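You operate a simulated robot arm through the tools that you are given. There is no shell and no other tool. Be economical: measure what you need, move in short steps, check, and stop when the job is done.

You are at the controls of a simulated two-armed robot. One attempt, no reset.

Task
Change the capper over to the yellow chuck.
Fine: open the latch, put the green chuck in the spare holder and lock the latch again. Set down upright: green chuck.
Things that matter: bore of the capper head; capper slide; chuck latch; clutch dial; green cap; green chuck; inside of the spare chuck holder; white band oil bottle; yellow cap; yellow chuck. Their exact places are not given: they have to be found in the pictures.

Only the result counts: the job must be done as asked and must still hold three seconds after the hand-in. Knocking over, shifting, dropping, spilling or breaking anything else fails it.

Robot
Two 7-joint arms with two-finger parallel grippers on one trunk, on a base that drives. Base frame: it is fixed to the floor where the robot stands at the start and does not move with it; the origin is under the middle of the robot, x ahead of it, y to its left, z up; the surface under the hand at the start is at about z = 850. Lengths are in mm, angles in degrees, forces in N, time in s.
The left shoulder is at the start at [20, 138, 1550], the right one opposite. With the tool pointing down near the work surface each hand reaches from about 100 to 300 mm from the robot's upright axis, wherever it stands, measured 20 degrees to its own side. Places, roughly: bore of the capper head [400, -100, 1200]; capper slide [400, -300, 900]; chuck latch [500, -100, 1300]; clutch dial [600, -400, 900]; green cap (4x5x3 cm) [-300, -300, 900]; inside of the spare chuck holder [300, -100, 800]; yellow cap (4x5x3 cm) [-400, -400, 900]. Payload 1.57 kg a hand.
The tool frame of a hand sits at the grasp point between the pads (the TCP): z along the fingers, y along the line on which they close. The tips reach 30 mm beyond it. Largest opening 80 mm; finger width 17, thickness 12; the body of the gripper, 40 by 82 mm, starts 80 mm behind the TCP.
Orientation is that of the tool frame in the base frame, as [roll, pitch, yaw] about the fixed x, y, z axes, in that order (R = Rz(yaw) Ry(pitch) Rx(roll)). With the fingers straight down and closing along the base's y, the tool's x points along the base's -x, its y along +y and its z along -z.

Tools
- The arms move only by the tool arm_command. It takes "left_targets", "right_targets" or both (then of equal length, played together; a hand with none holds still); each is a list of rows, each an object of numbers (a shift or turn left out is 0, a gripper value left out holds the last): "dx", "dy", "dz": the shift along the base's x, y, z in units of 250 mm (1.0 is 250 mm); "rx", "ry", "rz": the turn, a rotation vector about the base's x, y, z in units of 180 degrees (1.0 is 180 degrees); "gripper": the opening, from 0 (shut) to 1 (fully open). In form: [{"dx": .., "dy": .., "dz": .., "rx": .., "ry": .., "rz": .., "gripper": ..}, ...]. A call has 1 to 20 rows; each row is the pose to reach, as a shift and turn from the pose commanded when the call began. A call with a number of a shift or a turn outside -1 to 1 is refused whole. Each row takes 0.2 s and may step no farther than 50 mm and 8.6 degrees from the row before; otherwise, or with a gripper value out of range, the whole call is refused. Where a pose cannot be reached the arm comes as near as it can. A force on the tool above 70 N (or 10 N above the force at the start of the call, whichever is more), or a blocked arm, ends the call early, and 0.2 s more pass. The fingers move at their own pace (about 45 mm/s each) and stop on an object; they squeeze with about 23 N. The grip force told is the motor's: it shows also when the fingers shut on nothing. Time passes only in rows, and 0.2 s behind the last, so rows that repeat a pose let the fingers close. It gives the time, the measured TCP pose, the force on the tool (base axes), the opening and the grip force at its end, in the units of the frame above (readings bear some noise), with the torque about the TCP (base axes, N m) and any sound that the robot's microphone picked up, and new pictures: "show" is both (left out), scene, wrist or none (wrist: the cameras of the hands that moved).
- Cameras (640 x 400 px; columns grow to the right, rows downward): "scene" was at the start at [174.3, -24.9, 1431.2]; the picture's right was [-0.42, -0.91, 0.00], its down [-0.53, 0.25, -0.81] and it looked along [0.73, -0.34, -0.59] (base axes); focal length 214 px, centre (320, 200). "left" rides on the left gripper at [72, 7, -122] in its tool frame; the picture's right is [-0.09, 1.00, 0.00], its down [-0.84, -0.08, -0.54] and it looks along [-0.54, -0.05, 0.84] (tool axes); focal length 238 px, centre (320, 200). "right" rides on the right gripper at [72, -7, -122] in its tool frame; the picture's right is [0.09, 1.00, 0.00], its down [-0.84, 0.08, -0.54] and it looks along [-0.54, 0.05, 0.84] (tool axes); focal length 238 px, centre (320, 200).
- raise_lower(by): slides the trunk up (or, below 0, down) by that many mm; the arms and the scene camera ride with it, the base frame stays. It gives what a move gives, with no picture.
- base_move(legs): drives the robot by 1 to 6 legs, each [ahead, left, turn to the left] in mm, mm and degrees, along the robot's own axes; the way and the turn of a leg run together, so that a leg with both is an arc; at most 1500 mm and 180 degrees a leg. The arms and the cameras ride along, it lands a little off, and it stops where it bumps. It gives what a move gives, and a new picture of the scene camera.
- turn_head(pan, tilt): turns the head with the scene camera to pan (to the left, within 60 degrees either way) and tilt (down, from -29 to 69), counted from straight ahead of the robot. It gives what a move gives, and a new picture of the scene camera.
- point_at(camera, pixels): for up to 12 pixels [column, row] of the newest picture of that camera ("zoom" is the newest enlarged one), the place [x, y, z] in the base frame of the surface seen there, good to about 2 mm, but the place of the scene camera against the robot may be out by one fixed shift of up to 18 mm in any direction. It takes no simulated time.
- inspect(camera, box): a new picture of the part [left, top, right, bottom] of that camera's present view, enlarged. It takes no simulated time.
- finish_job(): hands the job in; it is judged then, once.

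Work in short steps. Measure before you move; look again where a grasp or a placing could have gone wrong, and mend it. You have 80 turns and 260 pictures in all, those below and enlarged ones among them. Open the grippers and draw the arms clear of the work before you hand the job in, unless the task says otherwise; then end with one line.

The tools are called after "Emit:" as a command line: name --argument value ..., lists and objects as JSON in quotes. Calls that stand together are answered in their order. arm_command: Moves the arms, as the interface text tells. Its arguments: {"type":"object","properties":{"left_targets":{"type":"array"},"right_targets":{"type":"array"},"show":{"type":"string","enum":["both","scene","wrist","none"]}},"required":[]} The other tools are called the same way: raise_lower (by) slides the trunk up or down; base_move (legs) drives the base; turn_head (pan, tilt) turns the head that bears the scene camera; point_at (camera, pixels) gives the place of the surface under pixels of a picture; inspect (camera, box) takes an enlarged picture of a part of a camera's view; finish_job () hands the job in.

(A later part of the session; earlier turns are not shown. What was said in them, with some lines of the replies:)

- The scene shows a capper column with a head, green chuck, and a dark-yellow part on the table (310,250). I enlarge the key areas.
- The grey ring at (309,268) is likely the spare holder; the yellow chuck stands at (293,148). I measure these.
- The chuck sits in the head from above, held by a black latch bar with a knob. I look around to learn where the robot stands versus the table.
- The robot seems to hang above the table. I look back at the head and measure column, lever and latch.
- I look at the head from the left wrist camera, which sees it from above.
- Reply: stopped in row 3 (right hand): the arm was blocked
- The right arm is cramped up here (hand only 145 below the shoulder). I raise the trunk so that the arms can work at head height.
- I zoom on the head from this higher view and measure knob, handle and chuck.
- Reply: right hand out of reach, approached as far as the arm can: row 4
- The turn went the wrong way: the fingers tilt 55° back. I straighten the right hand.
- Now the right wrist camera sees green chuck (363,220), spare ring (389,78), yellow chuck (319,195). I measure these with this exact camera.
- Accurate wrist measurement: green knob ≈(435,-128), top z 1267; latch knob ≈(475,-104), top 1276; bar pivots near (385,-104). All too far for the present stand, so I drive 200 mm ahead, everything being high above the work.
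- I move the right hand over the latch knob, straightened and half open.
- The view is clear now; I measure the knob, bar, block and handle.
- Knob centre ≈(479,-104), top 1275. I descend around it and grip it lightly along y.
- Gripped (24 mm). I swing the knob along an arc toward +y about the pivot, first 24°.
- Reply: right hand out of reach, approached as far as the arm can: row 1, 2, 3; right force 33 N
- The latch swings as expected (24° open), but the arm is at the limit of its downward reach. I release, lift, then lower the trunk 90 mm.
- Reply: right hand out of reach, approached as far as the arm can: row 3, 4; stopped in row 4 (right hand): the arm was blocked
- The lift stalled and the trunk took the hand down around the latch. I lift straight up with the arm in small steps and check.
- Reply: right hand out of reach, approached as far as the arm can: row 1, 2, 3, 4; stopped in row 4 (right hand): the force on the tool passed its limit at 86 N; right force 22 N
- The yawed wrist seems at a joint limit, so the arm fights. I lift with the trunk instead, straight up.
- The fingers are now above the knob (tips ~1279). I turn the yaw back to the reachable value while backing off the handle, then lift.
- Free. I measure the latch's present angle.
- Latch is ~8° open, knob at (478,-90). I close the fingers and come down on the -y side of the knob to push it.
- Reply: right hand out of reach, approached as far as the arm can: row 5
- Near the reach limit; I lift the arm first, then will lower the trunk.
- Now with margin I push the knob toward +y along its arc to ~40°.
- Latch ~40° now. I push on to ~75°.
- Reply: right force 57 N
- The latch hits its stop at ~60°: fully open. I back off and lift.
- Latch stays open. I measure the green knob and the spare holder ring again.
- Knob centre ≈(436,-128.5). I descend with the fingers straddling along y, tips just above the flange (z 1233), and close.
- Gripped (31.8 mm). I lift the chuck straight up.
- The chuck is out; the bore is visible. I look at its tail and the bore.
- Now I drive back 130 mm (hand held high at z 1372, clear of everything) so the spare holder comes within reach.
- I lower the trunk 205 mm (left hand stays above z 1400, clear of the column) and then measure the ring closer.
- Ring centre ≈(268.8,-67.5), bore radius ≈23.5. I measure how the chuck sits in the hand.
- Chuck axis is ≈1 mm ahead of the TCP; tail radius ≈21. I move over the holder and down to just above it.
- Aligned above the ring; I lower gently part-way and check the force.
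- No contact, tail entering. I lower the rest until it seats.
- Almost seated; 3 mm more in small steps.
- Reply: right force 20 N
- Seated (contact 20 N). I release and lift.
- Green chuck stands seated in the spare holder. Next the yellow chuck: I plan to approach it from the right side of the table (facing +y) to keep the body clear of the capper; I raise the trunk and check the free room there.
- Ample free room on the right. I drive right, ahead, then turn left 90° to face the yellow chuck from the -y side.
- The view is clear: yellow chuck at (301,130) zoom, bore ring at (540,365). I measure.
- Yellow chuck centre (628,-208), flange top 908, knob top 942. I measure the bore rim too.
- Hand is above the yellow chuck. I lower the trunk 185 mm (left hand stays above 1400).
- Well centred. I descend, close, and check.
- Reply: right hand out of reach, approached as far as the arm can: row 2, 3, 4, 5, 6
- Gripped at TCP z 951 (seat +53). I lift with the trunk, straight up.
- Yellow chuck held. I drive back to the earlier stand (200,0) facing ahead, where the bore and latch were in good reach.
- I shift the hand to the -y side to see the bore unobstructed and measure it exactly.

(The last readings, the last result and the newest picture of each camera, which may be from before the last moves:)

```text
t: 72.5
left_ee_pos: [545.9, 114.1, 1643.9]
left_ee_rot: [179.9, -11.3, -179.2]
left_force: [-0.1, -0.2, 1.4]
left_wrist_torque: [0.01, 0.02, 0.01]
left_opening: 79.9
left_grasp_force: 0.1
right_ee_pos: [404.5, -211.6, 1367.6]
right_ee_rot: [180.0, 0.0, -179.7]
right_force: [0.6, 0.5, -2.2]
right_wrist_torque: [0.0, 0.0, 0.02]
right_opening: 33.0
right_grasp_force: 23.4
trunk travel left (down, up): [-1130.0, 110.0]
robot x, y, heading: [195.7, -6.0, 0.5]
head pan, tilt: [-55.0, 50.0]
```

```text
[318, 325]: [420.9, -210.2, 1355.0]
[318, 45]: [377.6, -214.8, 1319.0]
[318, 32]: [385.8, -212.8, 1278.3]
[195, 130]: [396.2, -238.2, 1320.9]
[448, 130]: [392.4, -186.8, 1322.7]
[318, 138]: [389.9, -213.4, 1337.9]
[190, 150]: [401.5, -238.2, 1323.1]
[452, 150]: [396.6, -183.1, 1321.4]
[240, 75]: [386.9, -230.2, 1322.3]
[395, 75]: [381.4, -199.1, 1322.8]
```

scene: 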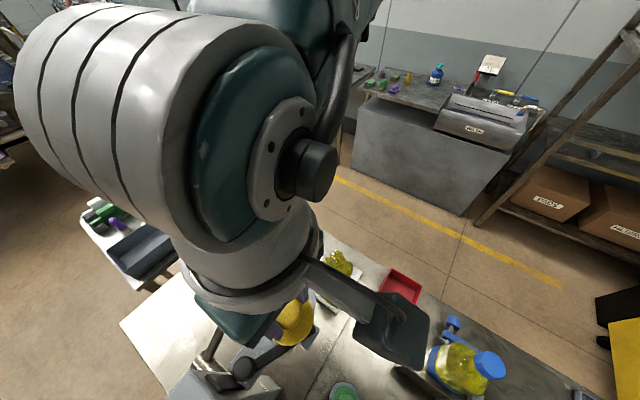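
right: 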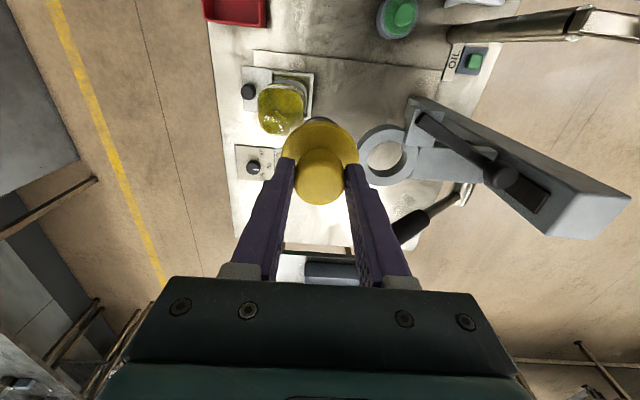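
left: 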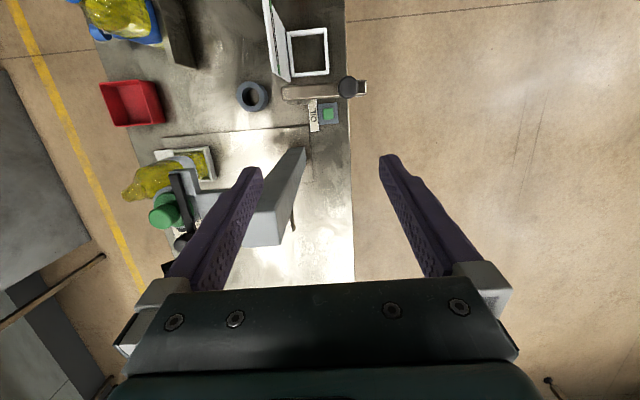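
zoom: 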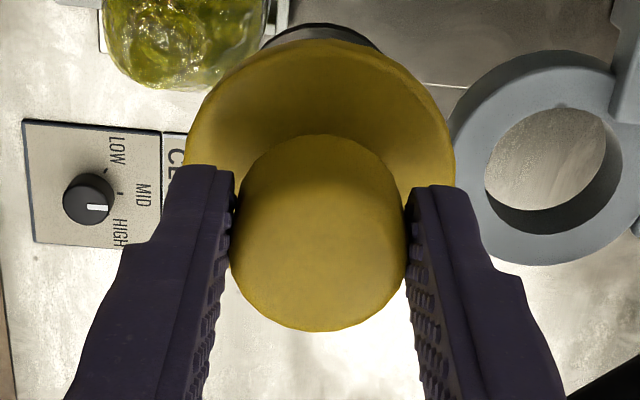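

Bore centre ≈(437.2,-128.7); chuck axis ≈1 mm ahead of the TCP. I move over the bore and lower to just above it.

Emit:
arm_command --right_targets '[{"dx": 0.06, "dy": 0.16}, {"dx": 0.1264, "dy": 0.3316}, {"dx": 0.1264, "dy": 0.3316, "dz": -0.08}, {"dx": 0.1264, "dy": 0.3316, "dz": -0.15}, {"dx": 0.1264, "dy": 0.3316, "dz": -0.15}]' --show "wrist"

Emit:
inspect --camera "right" --box '[250, 80, 390, 220]'

```text
t: 73.7
left_ee_pos: [546.4, 114.3, 1642.3]
left_ee_rot: [180.0, -11.3, -179.2]
left_force: [0.2, -0.1, 0.3]
left_wrist_torque: [0.02, 0.02, 0.0]
left_opening: 80.0
left_grasp_force: 0.1
right_ee_pos: [435.4, -125.4, 1329.2]
right_ee_rot: [-180.0, 0.1, -179.7]
right_force: [0.3, 0.0, -0.3]
right_wrist_torque: [0.01, -0.02, 0.01]
right_opening: 33.2
right_grasp_force: 22.4
trunk travel left (down, up): [-1130.0, 110.0]
robot x, y, heading: [196.7, -8.6, 0.4]
head pan, tilt: [-55.0, 50.0]
```

right: 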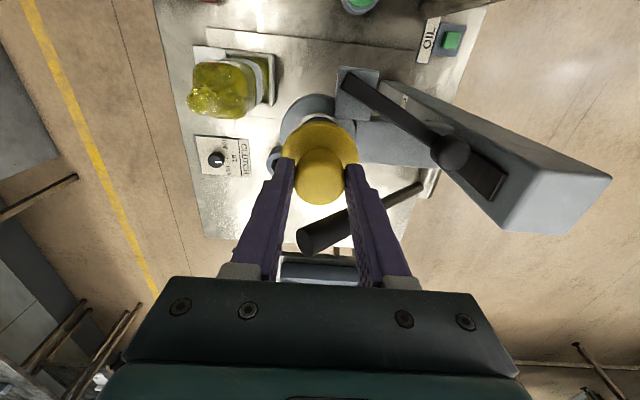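

```text
2.86 times, centred on (320, 150) of right
```

zoom: 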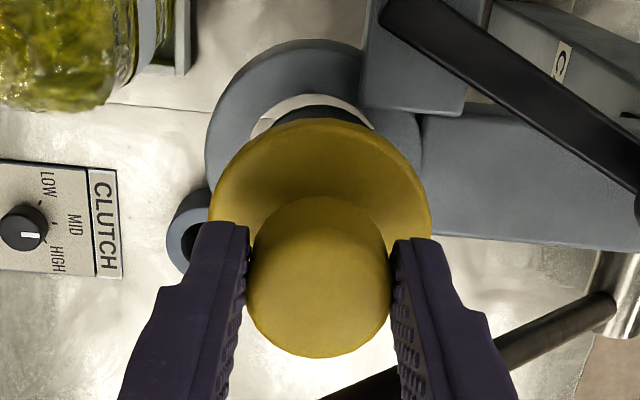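

The tail sits slightly to +y of the hole; I shift -2.7 mm in y and re-read.

Emit:
arm_command --right_targets '[{"dx": 0.003, "dy": -0.011}, {"dx": 0.003, "dy": -0.011, "dz": -0.02}, {"dx": 0.003, "dy": -0.011, "dz": -0.02}]' --show "none"

Emit:
inspect --camera "right" --box '[270, 80, 370, 170]'

```text
t: 74.5
left_ee_pos: [546.3, 114.5, 1643.4]
left_ee_rot: [179.9, -11.3, -179.2]
left_force: [0.8, 0.8, -0.6]
left_wrist_torque: [0.0, 0.01, 0.01]
left_opening: 80.0
left_grasp_force: 0.0
right_ee_pos: [436.6, -127.7, 1323.7]
right_ee_rot: [-179.9, 0.1, -179.7]
right_force: [0.1, -0.3, -0.6]
right_wrist_torque: [-0.01, 0.02, -0.02]
right_opening: 32.7
right_grasp_force: 22.9
trunk travel left (down, up): [-1130.0, 110.0]
robot x, y, heading: [198.9, -6.6, 0.6]
head pan, tilt: [-55.0, 50.0]
```

```text
4.44 times, centred on (320, 125) of right
```

zoom: 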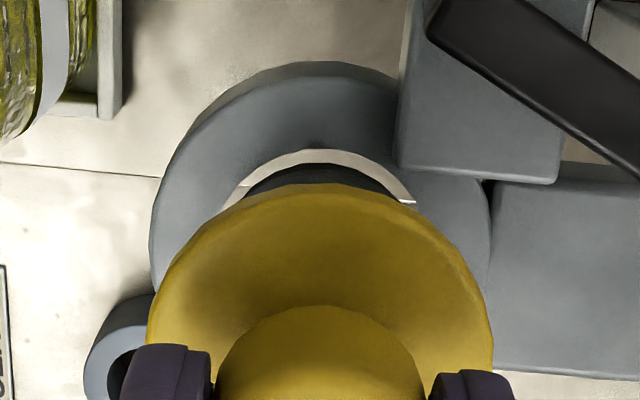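

Nearly centred; shift 0.8 mm more and lower gently part-way.

Emit:
arm_command --right_targets '[{"dy": -0.003, "dz": -0.02}, {"dy": -0.003, "dz": -0.04}, {"dy": -0.003, "dz": -0.06}, {"dy": -0.003, "dz": -0.08}, {"dy": -0.003, "dz": -0.08}]' --show "none"

Emit:
inspect --camera "right" --box '[270, 80, 370, 170]'

```text
t: 75.7
left_ee_pos: [546.6, 115.3, 1643.2]
left_ee_rot: [179.9, -11.3, -179.1]
left_force: [0.0, -0.6, 0.7]
left_wrist_torque: [0.03, 0.02, 0.0]
left_opening: 79.7
left_grasp_force: 0.1
right_ee_pos: [437.2, -129.4, 1304.4]
right_ee_rot: [-179.9, 0.0, -179.7]
right_force: [-0.2, 0.6, -2.2]
right_wrist_torque: [0.06, 0.02, 0.03]
right_opening: 33.0
right_grasp_force: 23.2
trunk travel left (down, up): [-1130.0, 110.0]
robot x, y, heading: [198.3, -5.6, 0.3]
head pan, tilt: [-55.0, 50.0]
```

```text
4.44 times, centred on (320, 125) of right
```

zoom: 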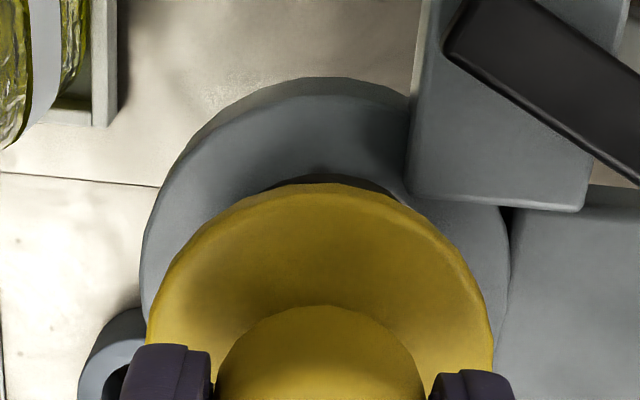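

It enters freely. I lower to the seat (TCP ≈1277).

Emit:
arm_command --right_targets '[{"dz": -0.03}, {"dz": -0.06}, {"dz": -0.085}, {"dz": -0.098}, {"dz": -0.106}, {"dz": -0.106}]' --show "none"

Emit:
inspect --camera "right" --box '[250, 80, 390, 220]'

```text
t: 77.1
left_ee_pos: [546.3, 114.5, 1641.7]
left_ee_rot: [179.9, -11.3, -179.2]
left_force: [-0.8, -0.8, -0.4]
left_wrist_torque: [-0.02, 0.01, -0.02]
left_opening: 80.1
left_grasp_force: 0.0
right_ee_pos: [437.1, -127.9, 1277.7]
right_ee_rot: [180.0, -0.1, -179.7]
right_force: [0.0, 3.4, -0.4]
right_wrist_torque: [0.21, 0.06, -0.01]
right_opening: 33.0
right_grasp_force: 22.5
trunk travel left (down, up): [-1130.0, 110.0]
robot x, y, heading: [194.4, -2.8, 0.2]
head pan, tilt: [-55.0, 50.0]
```

```text
2.86 times, centred on (320, 150) of right
```

zoom: 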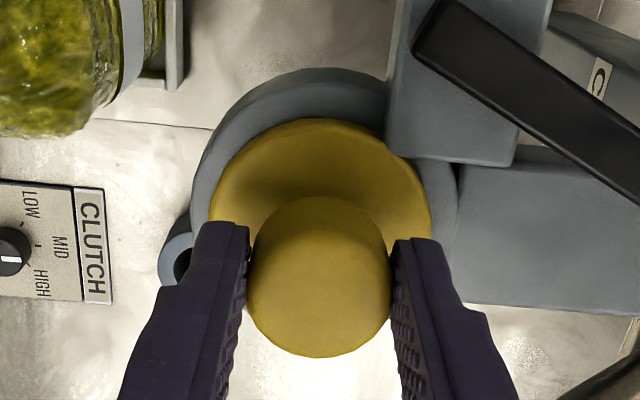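

Almost down; I lower 2.5 mm more till vertical contact.

Emit:
arm_command --right_targets '[{"dy": 0.002, "dz": -0.005}, {"dy": 0.002, "dz": -0.01}, {"dy": 0.002, "dz": -0.01}]' --show "none"

```text
t: 77.9
left_ee_pos: [547.8, 115.5, 1642.9]
left_ee_rot: [179.9, -11.3, -179.2]
left_force: [-0.7, -0.6, -1.0]
left_wrist_torque: [0.02, 0.02, -0.01]
left_opening: 79.8
left_grasp_force: 0.2
right_ee_pos: [436.9, -129.6, 1276.4]
right_ee_rot: [180.0, -0.1, -179.7]
right_force: [0.2, 2.7, 2.7]
right_wrist_torque: [0.2, -0.07, 0.0]
right_opening: 33.0
right_grasp_force: 23.1
trunk travel left (down, up): [-1130.0, 110.0]
robot x, y, heading: [200.3, -7.2, 0.1]
head pan, tilt: [-55.0, 50.0]
```

Contact begins; I release and lift to inspect.

Emit:
arm_command --right_targets '[{"gripper": 0.7}, {"gripper": 0.7}, {"gripper": 0.7}, {"dz": 0.1}, {"dz": 0.25}, {"dx": -0.1, "dz": 0.4}]' --show "wrist"

Emit:
inspect --camera "right" --box '[240, 80, 480, 250]'

```text
t: 79.3
left_ee_pos: [547.0, 114.3, 1643.3]
left_ee_rot: [179.9, -11.2, -179.2]
left_force: [0.9, -0.4, 0.0]
left_wrist_torque: [0.01, -0.03, 0.0]
left_opening: 80.1
left_grasp_force: 0.1
right_ee_pos: [410.2, -130.2, 1375.8]
right_ee_rot: [-179.9, 0.0, -179.7]
right_force: [0.0, -0.5, 0.5]
right_wrist_torque: [0.04, 0.02, 0.0]
right_opening: 56.0
right_grasp_force: 0.0
trunk travel left (down, up): [-1130.0, 110.0]
robot x, y, heading: [196.3, -7.9, 0.4]
head pan, tilt: [-55.0, 50.0]
```

right: 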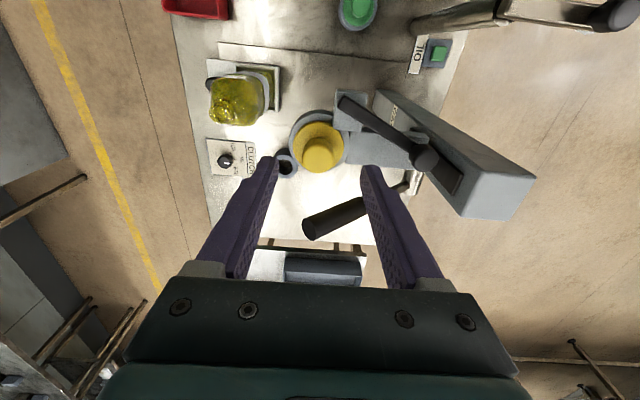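

```text
2.35 times, centred on (360, 165) of right
```

zoom: 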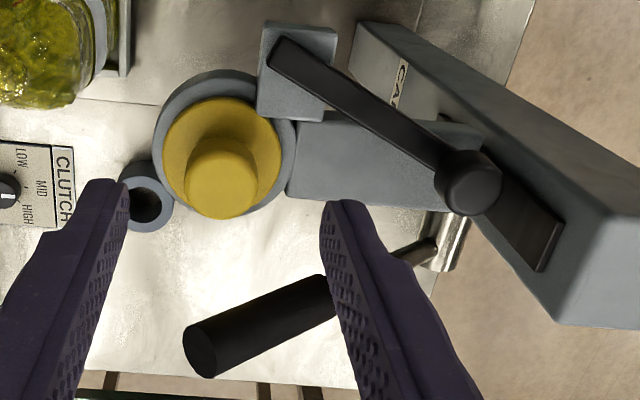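

Emit:
point_at --camera "zoom" --pixels '[[175, 150], [270, 150], [220, 105], [200, 115], [245, 115], [220, 195], [467, 175], [467, 200], [490, 180], [448, 180], [300, 65], [165, 130]]'

```text
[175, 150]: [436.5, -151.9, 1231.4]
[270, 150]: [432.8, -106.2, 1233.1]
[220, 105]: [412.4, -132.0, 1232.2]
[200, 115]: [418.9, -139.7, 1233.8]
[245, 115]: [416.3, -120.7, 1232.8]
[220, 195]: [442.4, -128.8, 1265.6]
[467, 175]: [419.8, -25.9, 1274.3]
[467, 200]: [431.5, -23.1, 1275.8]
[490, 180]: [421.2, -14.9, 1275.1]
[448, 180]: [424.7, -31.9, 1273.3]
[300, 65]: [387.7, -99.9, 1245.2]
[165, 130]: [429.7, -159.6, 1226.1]
```

Yellow flange top is at 1232.5 — the same as green had, so it is seated. Before closing the latch I check the handle and the column positions.

Emit:
point_at --camera "zoom" --pixels '[[200, 340], [260, 315], [320, 290], [410, 252], [445, 225], [480, 120], [540, 270], [600, 250], [425, 195]]'

Emit:
arm_command --right_targets '[{"dx": -0.05, "dy": 0.12, "gripper": 0}, {"dx": -0.05, "dy": 0.25}, {"dx": -0.05, "dy": 0.37}, {"dx": -0.05, "dy": 0.472}, {"dx": -0.05, "dy": 0.472}]' --show "wrist"

```text
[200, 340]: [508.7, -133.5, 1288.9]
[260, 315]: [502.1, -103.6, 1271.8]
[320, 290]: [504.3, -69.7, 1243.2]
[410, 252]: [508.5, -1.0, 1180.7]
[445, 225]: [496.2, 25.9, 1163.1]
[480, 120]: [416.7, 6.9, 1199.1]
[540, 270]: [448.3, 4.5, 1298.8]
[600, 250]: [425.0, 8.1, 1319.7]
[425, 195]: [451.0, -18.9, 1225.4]
```

```text
t: 80.5
left_ee_pos: [548.0, 114.8, 1643.6]
left_ee_rot: [179.8, -11.2, -179.1]
left_force: [0.4, 0.5, -0.6]
left_wrist_torque: [0.02, 0.0, 0.01]
left_opening: 79.8
left_grasp_force: 0.0
right_ee_pos: [400.3, -18.9, 1371.6]
right_ee_rot: [-179.2, 0.0, 179.4]
right_force: [-0.1, 0.2, -0.1]
right_wrist_torque: [0.02, 0.02, -0.01]
right_opening: 0.2
right_grasp_force: 21.9
trunk travel left (down, up): [-1130.0, 110.0]
robot x, y, heading: [196.3, -6.8, 0.4]
head pan, tilt: [-55.0, 50.0]
```

right: 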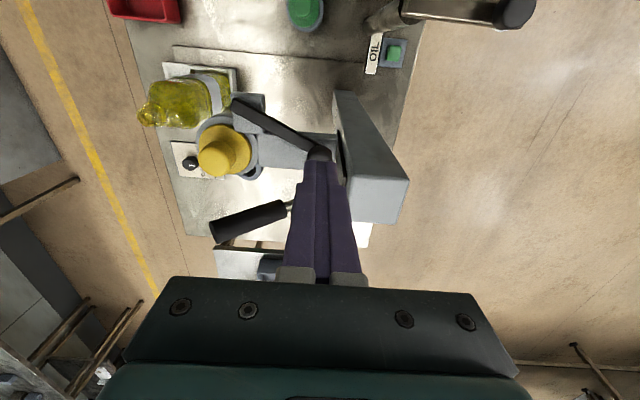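

Handle and column are as before. I descend with closed fingers on the -x/+y side of the latch knob (425,-23).

Emit:
arm_command --right_targets '[{"dx": -0.02, "dy": 0.016, "dz": -0.13}, {"dx": -0.02, "dy": 0.016, "dz": -0.26}, {"dx": -0.02, "dy": 0.016, "dz": -0.382}, {"dx": -0.02, "dy": 0.016, "dz": -0.382}]' --show "wrist"

```text
t: 81.5
left_ee_pos: [546.3, 115.5, 1644.0]
left_ee_rot: [179.9, -11.3, -179.3]
left_force: [0.4, 0.6, 0.3]
left_wrist_torque: [0.04, -0.01, 0.01]
left_opening: 79.9
left_grasp_force: 0.1
right_ee_pos: [394.5, -5.6, 1279.4]
right_ee_rot: [180.0, 0.1, -179.7]
right_force: [0.4, 0.4, -0.2]
right_wrist_torque: [0.02, -0.02, 0.02]
right_opening: 0.0
right_grasp_force: 21.2
trunk travel left (down, up): [-1130.0, 110.0]
robot x, y, heading: [195.7, -3.4, 0.5]
head pan, tilt: [-55.0, 50.0]
```

right: 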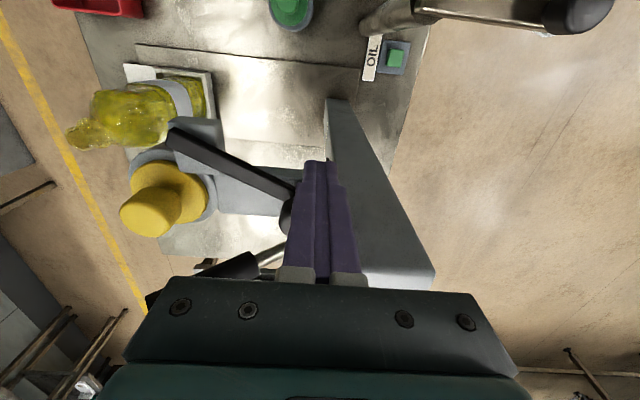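

I push the knob along its arc back, first to about 30°.

Emit:
arm_command --right_targets '[{"dx": 0.02, "dy": -0.045, "dz": -0.012}, {"dx": 0.07, "dy": -0.05, "dz": -0.012}, {"dx": 0.118, "dy": -0.0576, "dz": -0.012}, {"dx": 0.174, "dy": -0.088, "dz": -0.012}, {"dx": 0.222, "dy": -0.1256, "dz": -0.012}, {"dx": 0.222, "dy": -0.1256, "dz": -0.012}]' --show "wrist"

```text
t: 82.9
left_ee_pos: [547.7, 114.7, 1642.8]
left_ee_rot: [180.0, -11.2, -179.2]
left_force: [0.4, -0.2, 0.1]
left_wrist_torque: [-0.01, 0.0, 0.01]
left_opening: 79.9
left_grasp_force: 0.1
right_ee_pos: [450.9, -38.3, 1279.4]
right_ee_rot: [179.9, 0.0, -179.7]
right_force: [-0.2, 0.4, 0.3]
right_wrist_torque: [-0.05, 0.0, 0.0]
right_opening: 0.0
right_grasp_force: 21.5
trunk travel left (down, up): [-1130.0, 110.0]
robot x, y, heading: [196.6, -5.2, 0.5]
head pan, tilt: [-55.0, 50.0]
```

right: 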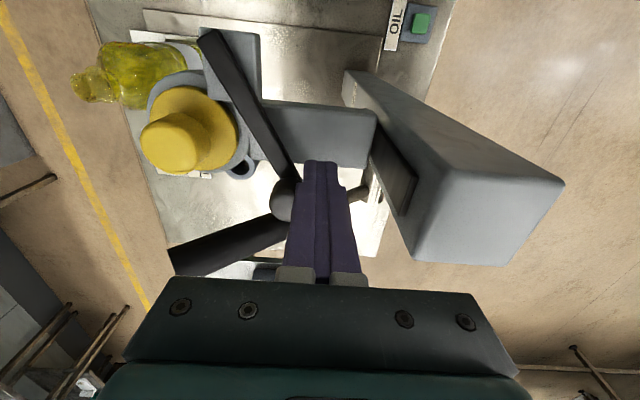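

The latch follows (~30°). I push on to the closed position.

Emit:
arm_command --right_targets '[{"dx": 0.044, "dy": -0.043}, {"dx": 0.068, "dy": -0.099}, {"dx": 0.084, "dy": -0.15}, {"dx": 0.086, "dy": -0.168}, {"dx": 0.086, "dy": -0.176}, {"dx": 0.086, "dy": -0.176}]' --show "wrist"

Emit:
inspect --camera "right" --box '[160, 0, 400, 260]'

```text
t: 84.3
left_ee_pos: [547.2, 114.5, 1643.3]
left_ee_rot: [179.8, -11.3, -179.1]
left_force: [0.1, 0.2, 0.2]
left_wrist_torque: [0.01, 0.0, 0.0]
left_opening: 79.8
left_grasp_force: 0.1
right_ee_pos: [472.7, -80.9, 1277.7]
right_ee_rot: [179.8, 0.1, -179.6]
right_force: [1.1, 8.4, -4.4]
right_wrist_torque: [0.18, -0.02, 0.06]
right_opening: 0.1
right_grasp_force: 20.6
trunk travel left (down, up): [-1130.0, 110.0]
robot x, y, heading: [200.5, -3.3, 0.6]
head pan, tilt: [-55.0, 50.0]
```

right: 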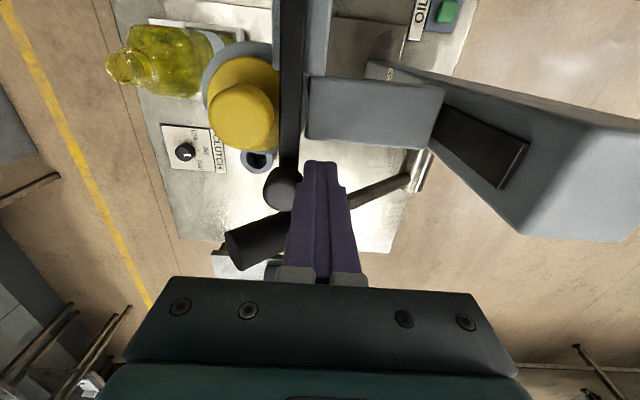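

```text
1.54 times, centred on (280, 130) of right
```

zoom: 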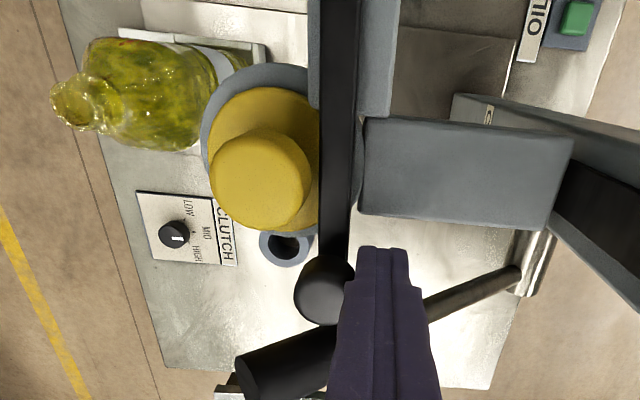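

The force has risen to 8 N near the original angle. I push 3 mm more to make sure it is against its stop.

Emit:
arm_command --right_targets '[{"dy": -0.006}, {"dy": -0.012}, {"dy": -0.012}]' --show "none"

```text
t: 85.1
left_ee_pos: [546.0, 115.9, 1644.2]
left_ee_rot: [179.7, -11.3, -179.3]
left_force: [0.4, -0.8, 0.5]
left_wrist_torque: [-0.03, -0.01, 0.02]
left_opening: 79.9
left_grasp_force: 0.0
right_ee_pos: [471.6, -81.4, 1277.4]
right_ee_rot: [179.5, 0.1, -179.6]
right_force: [4.1, 21.8, -7.2]
right_wrist_torque: [0.26, -0.06, 0.15]
right_opening: 0.0
right_grasp_force: 20.9
trunk travel left (down, up): [-1130.0, 110.0]
robot x, y, heading: [196.3, -1.7, 0.5]
head pan, tilt: [-55.0, 50.0]
```

It is against the stop (22 N, no further motion). I back off, lift clear and look.

Emit:
arm_command --right_targets '[{"dy": 0.04}, {"dy": 0.06, "dz": 0.1}, {"dy": 0.06, "dz": 0.28}, {"dx": -0.15, "dy": -0.05, "dz": 0.42}, {"dx": -0.3, "dy": -0.15, "dz": 0.46}, {"dx": -0.3, "dy": -0.25, "dz": 0.46, "gripper": 0.5}]' --show "wrist"

Emit:
inspect --camera "right" --box '[220, 60, 420, 240]'

```text
refused: row 4 steps farther than a row can; nothing moved
```

```text
2.22 times, centred on (320, 150) of right
```

zoom: 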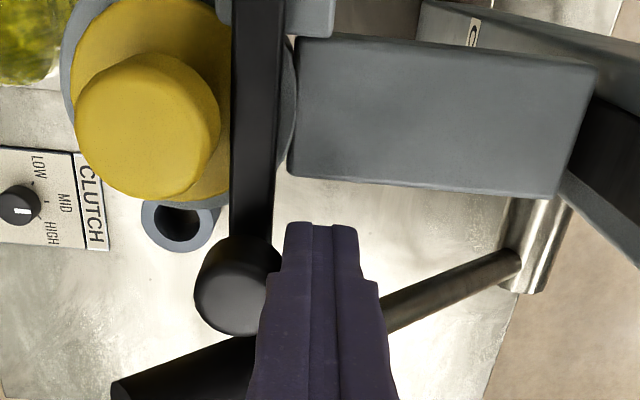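

One step was too long; I repeat with shorter rows.

Emit:
arm_command --right_targets '[{"dy": 0.04}, {"dy": 0.06, "dz": 0.1}, {"dy": 0.06, "dz": 0.27}, {"dx": -0.05, "dy": 0.0, "dz": 0.4}, {"dx": -0.18, "dy": -0.05, "dz": 0.44}, {"dx": -0.28, "dy": -0.15, "dz": 0.46}, {"dx": -0.28, "dy": -0.3, "dz": 0.46, "gripper": 0.5}]' --show "wrist"

Emit:
inspect --camera "right" --box '[220, 60, 420, 240]'

```text
t: 86.7
left_ee_pos: [547.5, 114.4, 1642.4]
left_ee_rot: [179.9, -11.3, -179.3]
left_force: [-0.4, -1.2, -0.3]
left_wrist_torque: [0.02, -0.02, -0.03]
left_opening: 79.9
left_grasp_force: 0.0
right_ee_pos: [402.0, -161.7, 1392.1]
right_ee_rot: [-179.8, 0.0, -179.7]
right_force: [0.3, 0.2, 0.3]
right_wrist_torque: [-0.02, -0.03, -0.01]
right_opening: 31.8
right_grasp_force: 0.1
trunk travel left (down, up): [-1130.0, 110.0]
robot x, y, heading: [199.5, -5.5, 0.0]
head pan, tilt: [-55.0, 50.0]
```

right: 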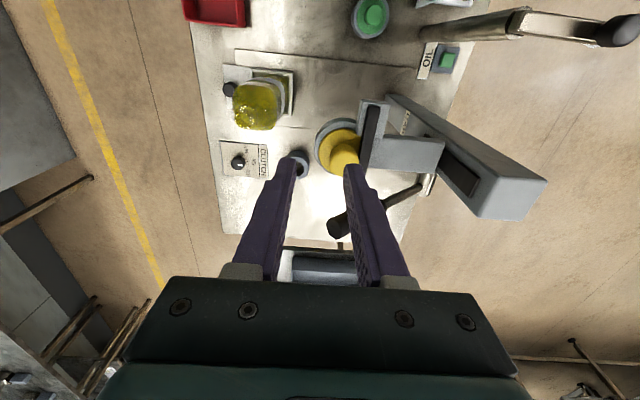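

```text
2.22 times, centred on (320, 150) of right
```

zoom: 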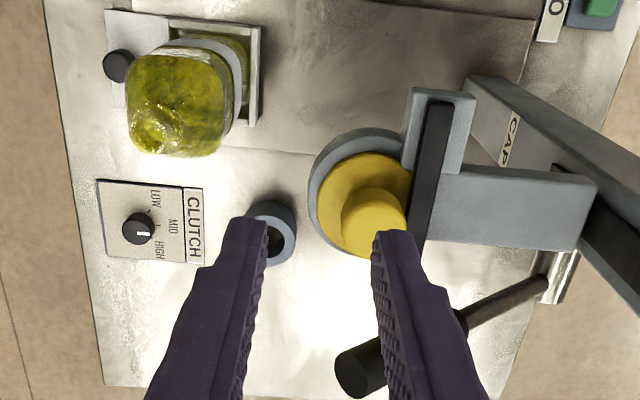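

I measure the bar, then drive back 200 mm to clear the work and view the result.

Emit:
point_at --camera "zoom" --pixels '[[436, 115], [428, 165], [421, 215], [345, 170], [385, 170]]'

Emit:
base_move --legs '[[-200, 0, 0]]'

Emit:
turn_head --pan -10 --tilt 60

Emit:
inspect --camera "scene" --box '[240, 120, 420, 300]'

Emit:
inspect --camera "right" --box '[240, 100, 480, 300]'

```text
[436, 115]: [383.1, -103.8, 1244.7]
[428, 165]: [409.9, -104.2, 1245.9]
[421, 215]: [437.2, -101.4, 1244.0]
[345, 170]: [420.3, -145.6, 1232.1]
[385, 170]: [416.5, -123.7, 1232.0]
```

```text
t: 88.3
left_ee_pos: [347.3, 113.3, 1643.8]
left_ee_rot: [179.9, -11.3, -179.3]
left_force: [0.2, 0.3, 0.7]
left_wrist_torque: [0.02, 0.04, 0.01]
left_opening: 80.1
left_grasp_force: 0.1
right_ee_pos: [200.8, -162.3, 1393.4]
right_ee_rot: [-180.0, -0.1, -179.6]
right_force: [-0.6, 0.5, 0.0]
right_wrist_torque: [-0.03, 0.04, 0.03]
right_opening: 39.9
right_grasp_force: 0.0
trunk travel left (down, up): [-1130.0, 110.0]
robot x, y, heading: [-4.0, -9.2, 0.1]
head pan, tilt: [-55.0, 50.0]
```

scene: 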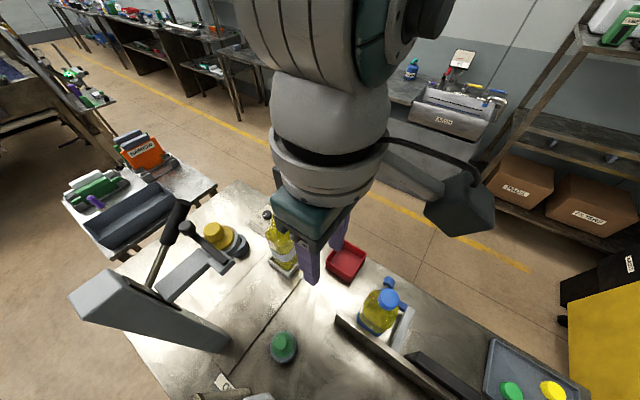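

```text
t: 89.4
left_ee_pos: [347.5, 112.8, 1643.8]
left_ee_rot: [179.9, -11.2, -179.3]
left_force: [0.0, 0.7, 0.6]
left_wrist_torque: [0.0, 0.02, 0.0]
left_opening: 80.0
left_grasp_force: 0.0
right_ee_pos: [201.2, -161.9, 1393.8]
right_ee_rot: [-180.0, 0.0, -179.8]
right_force: [-0.2, -0.8, -0.9]
right_wrist_torque: [-0.01, -0.05, -0.01]
right_opening: 40.3
right_grasp_force: 0.0
trunk travel left (down, up): [-1130.0, 110.0]
robot x, y, heading: [-2.7, -6.7, 0.2]
head pan, tilt: [-10.0, 60.0]
```

scene: 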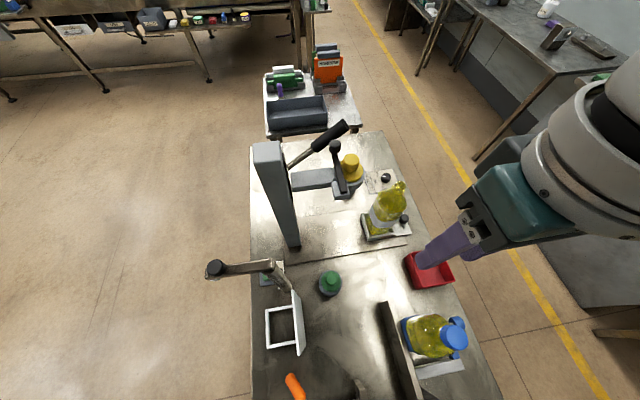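

```text
2.22 times, centred on (330, 210) of scene
```

zoom: 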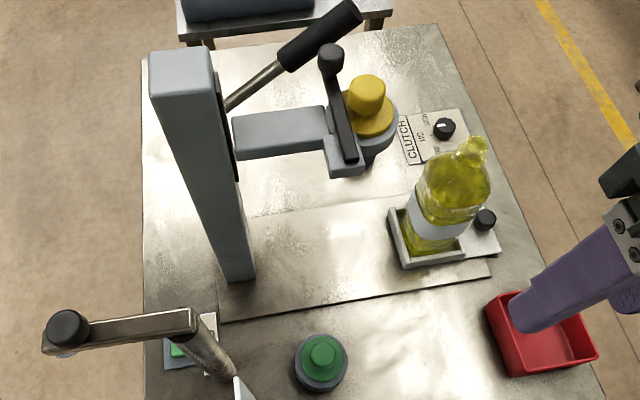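

```text
2.00 times, centred on (360, 200) of right
```

zoom: 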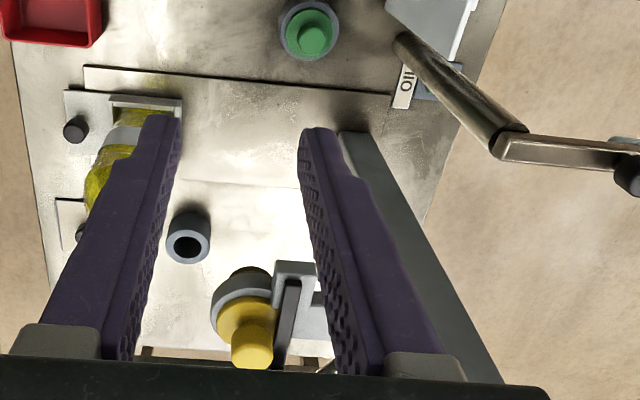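

Yellow chuck is in the head, green upright in the spare holder. I verify the latch knob position against the start.

Emit:
inspect --camera "scene" --box '[310, 120, 380, 190]'

Emit:
point_at --camera "scene" --pixels '[[335, 145], [337, 165], [341, 185], [332, 146], [339, 146], [348, 158], [351, 175], [330, 278]]'

```text
5.71 times, centred on (345, 155) of scene
```

zoom: 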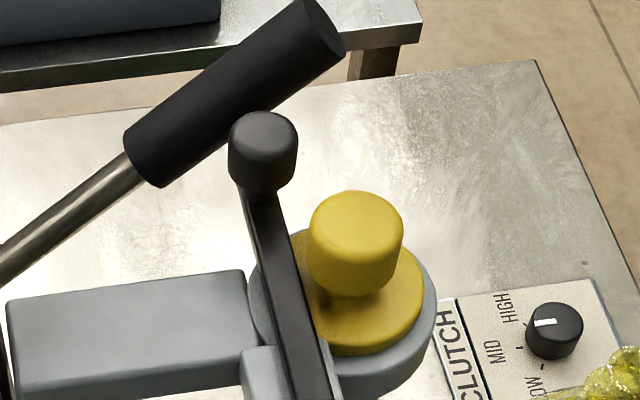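

```text
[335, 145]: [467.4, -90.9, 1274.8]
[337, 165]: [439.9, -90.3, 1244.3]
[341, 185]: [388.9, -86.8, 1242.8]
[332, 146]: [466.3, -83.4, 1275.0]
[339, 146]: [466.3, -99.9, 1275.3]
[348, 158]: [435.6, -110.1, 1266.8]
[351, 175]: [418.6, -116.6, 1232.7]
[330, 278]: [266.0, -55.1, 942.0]
```

The latch knob is back at its starting place (scene y ≈ -91, as at first), with the bar over the yellow flange. The green chuck's top at 942 matches full seating. Both hands are empty and clear, so I hand in.

Emit:
finish_job

```text
The job is handed in.
```

The job is handed in: the yellow chuck is seated in the capper head, the green chuck stands upright in the spare holder, the latch is locked again, and both hands are open and clear.
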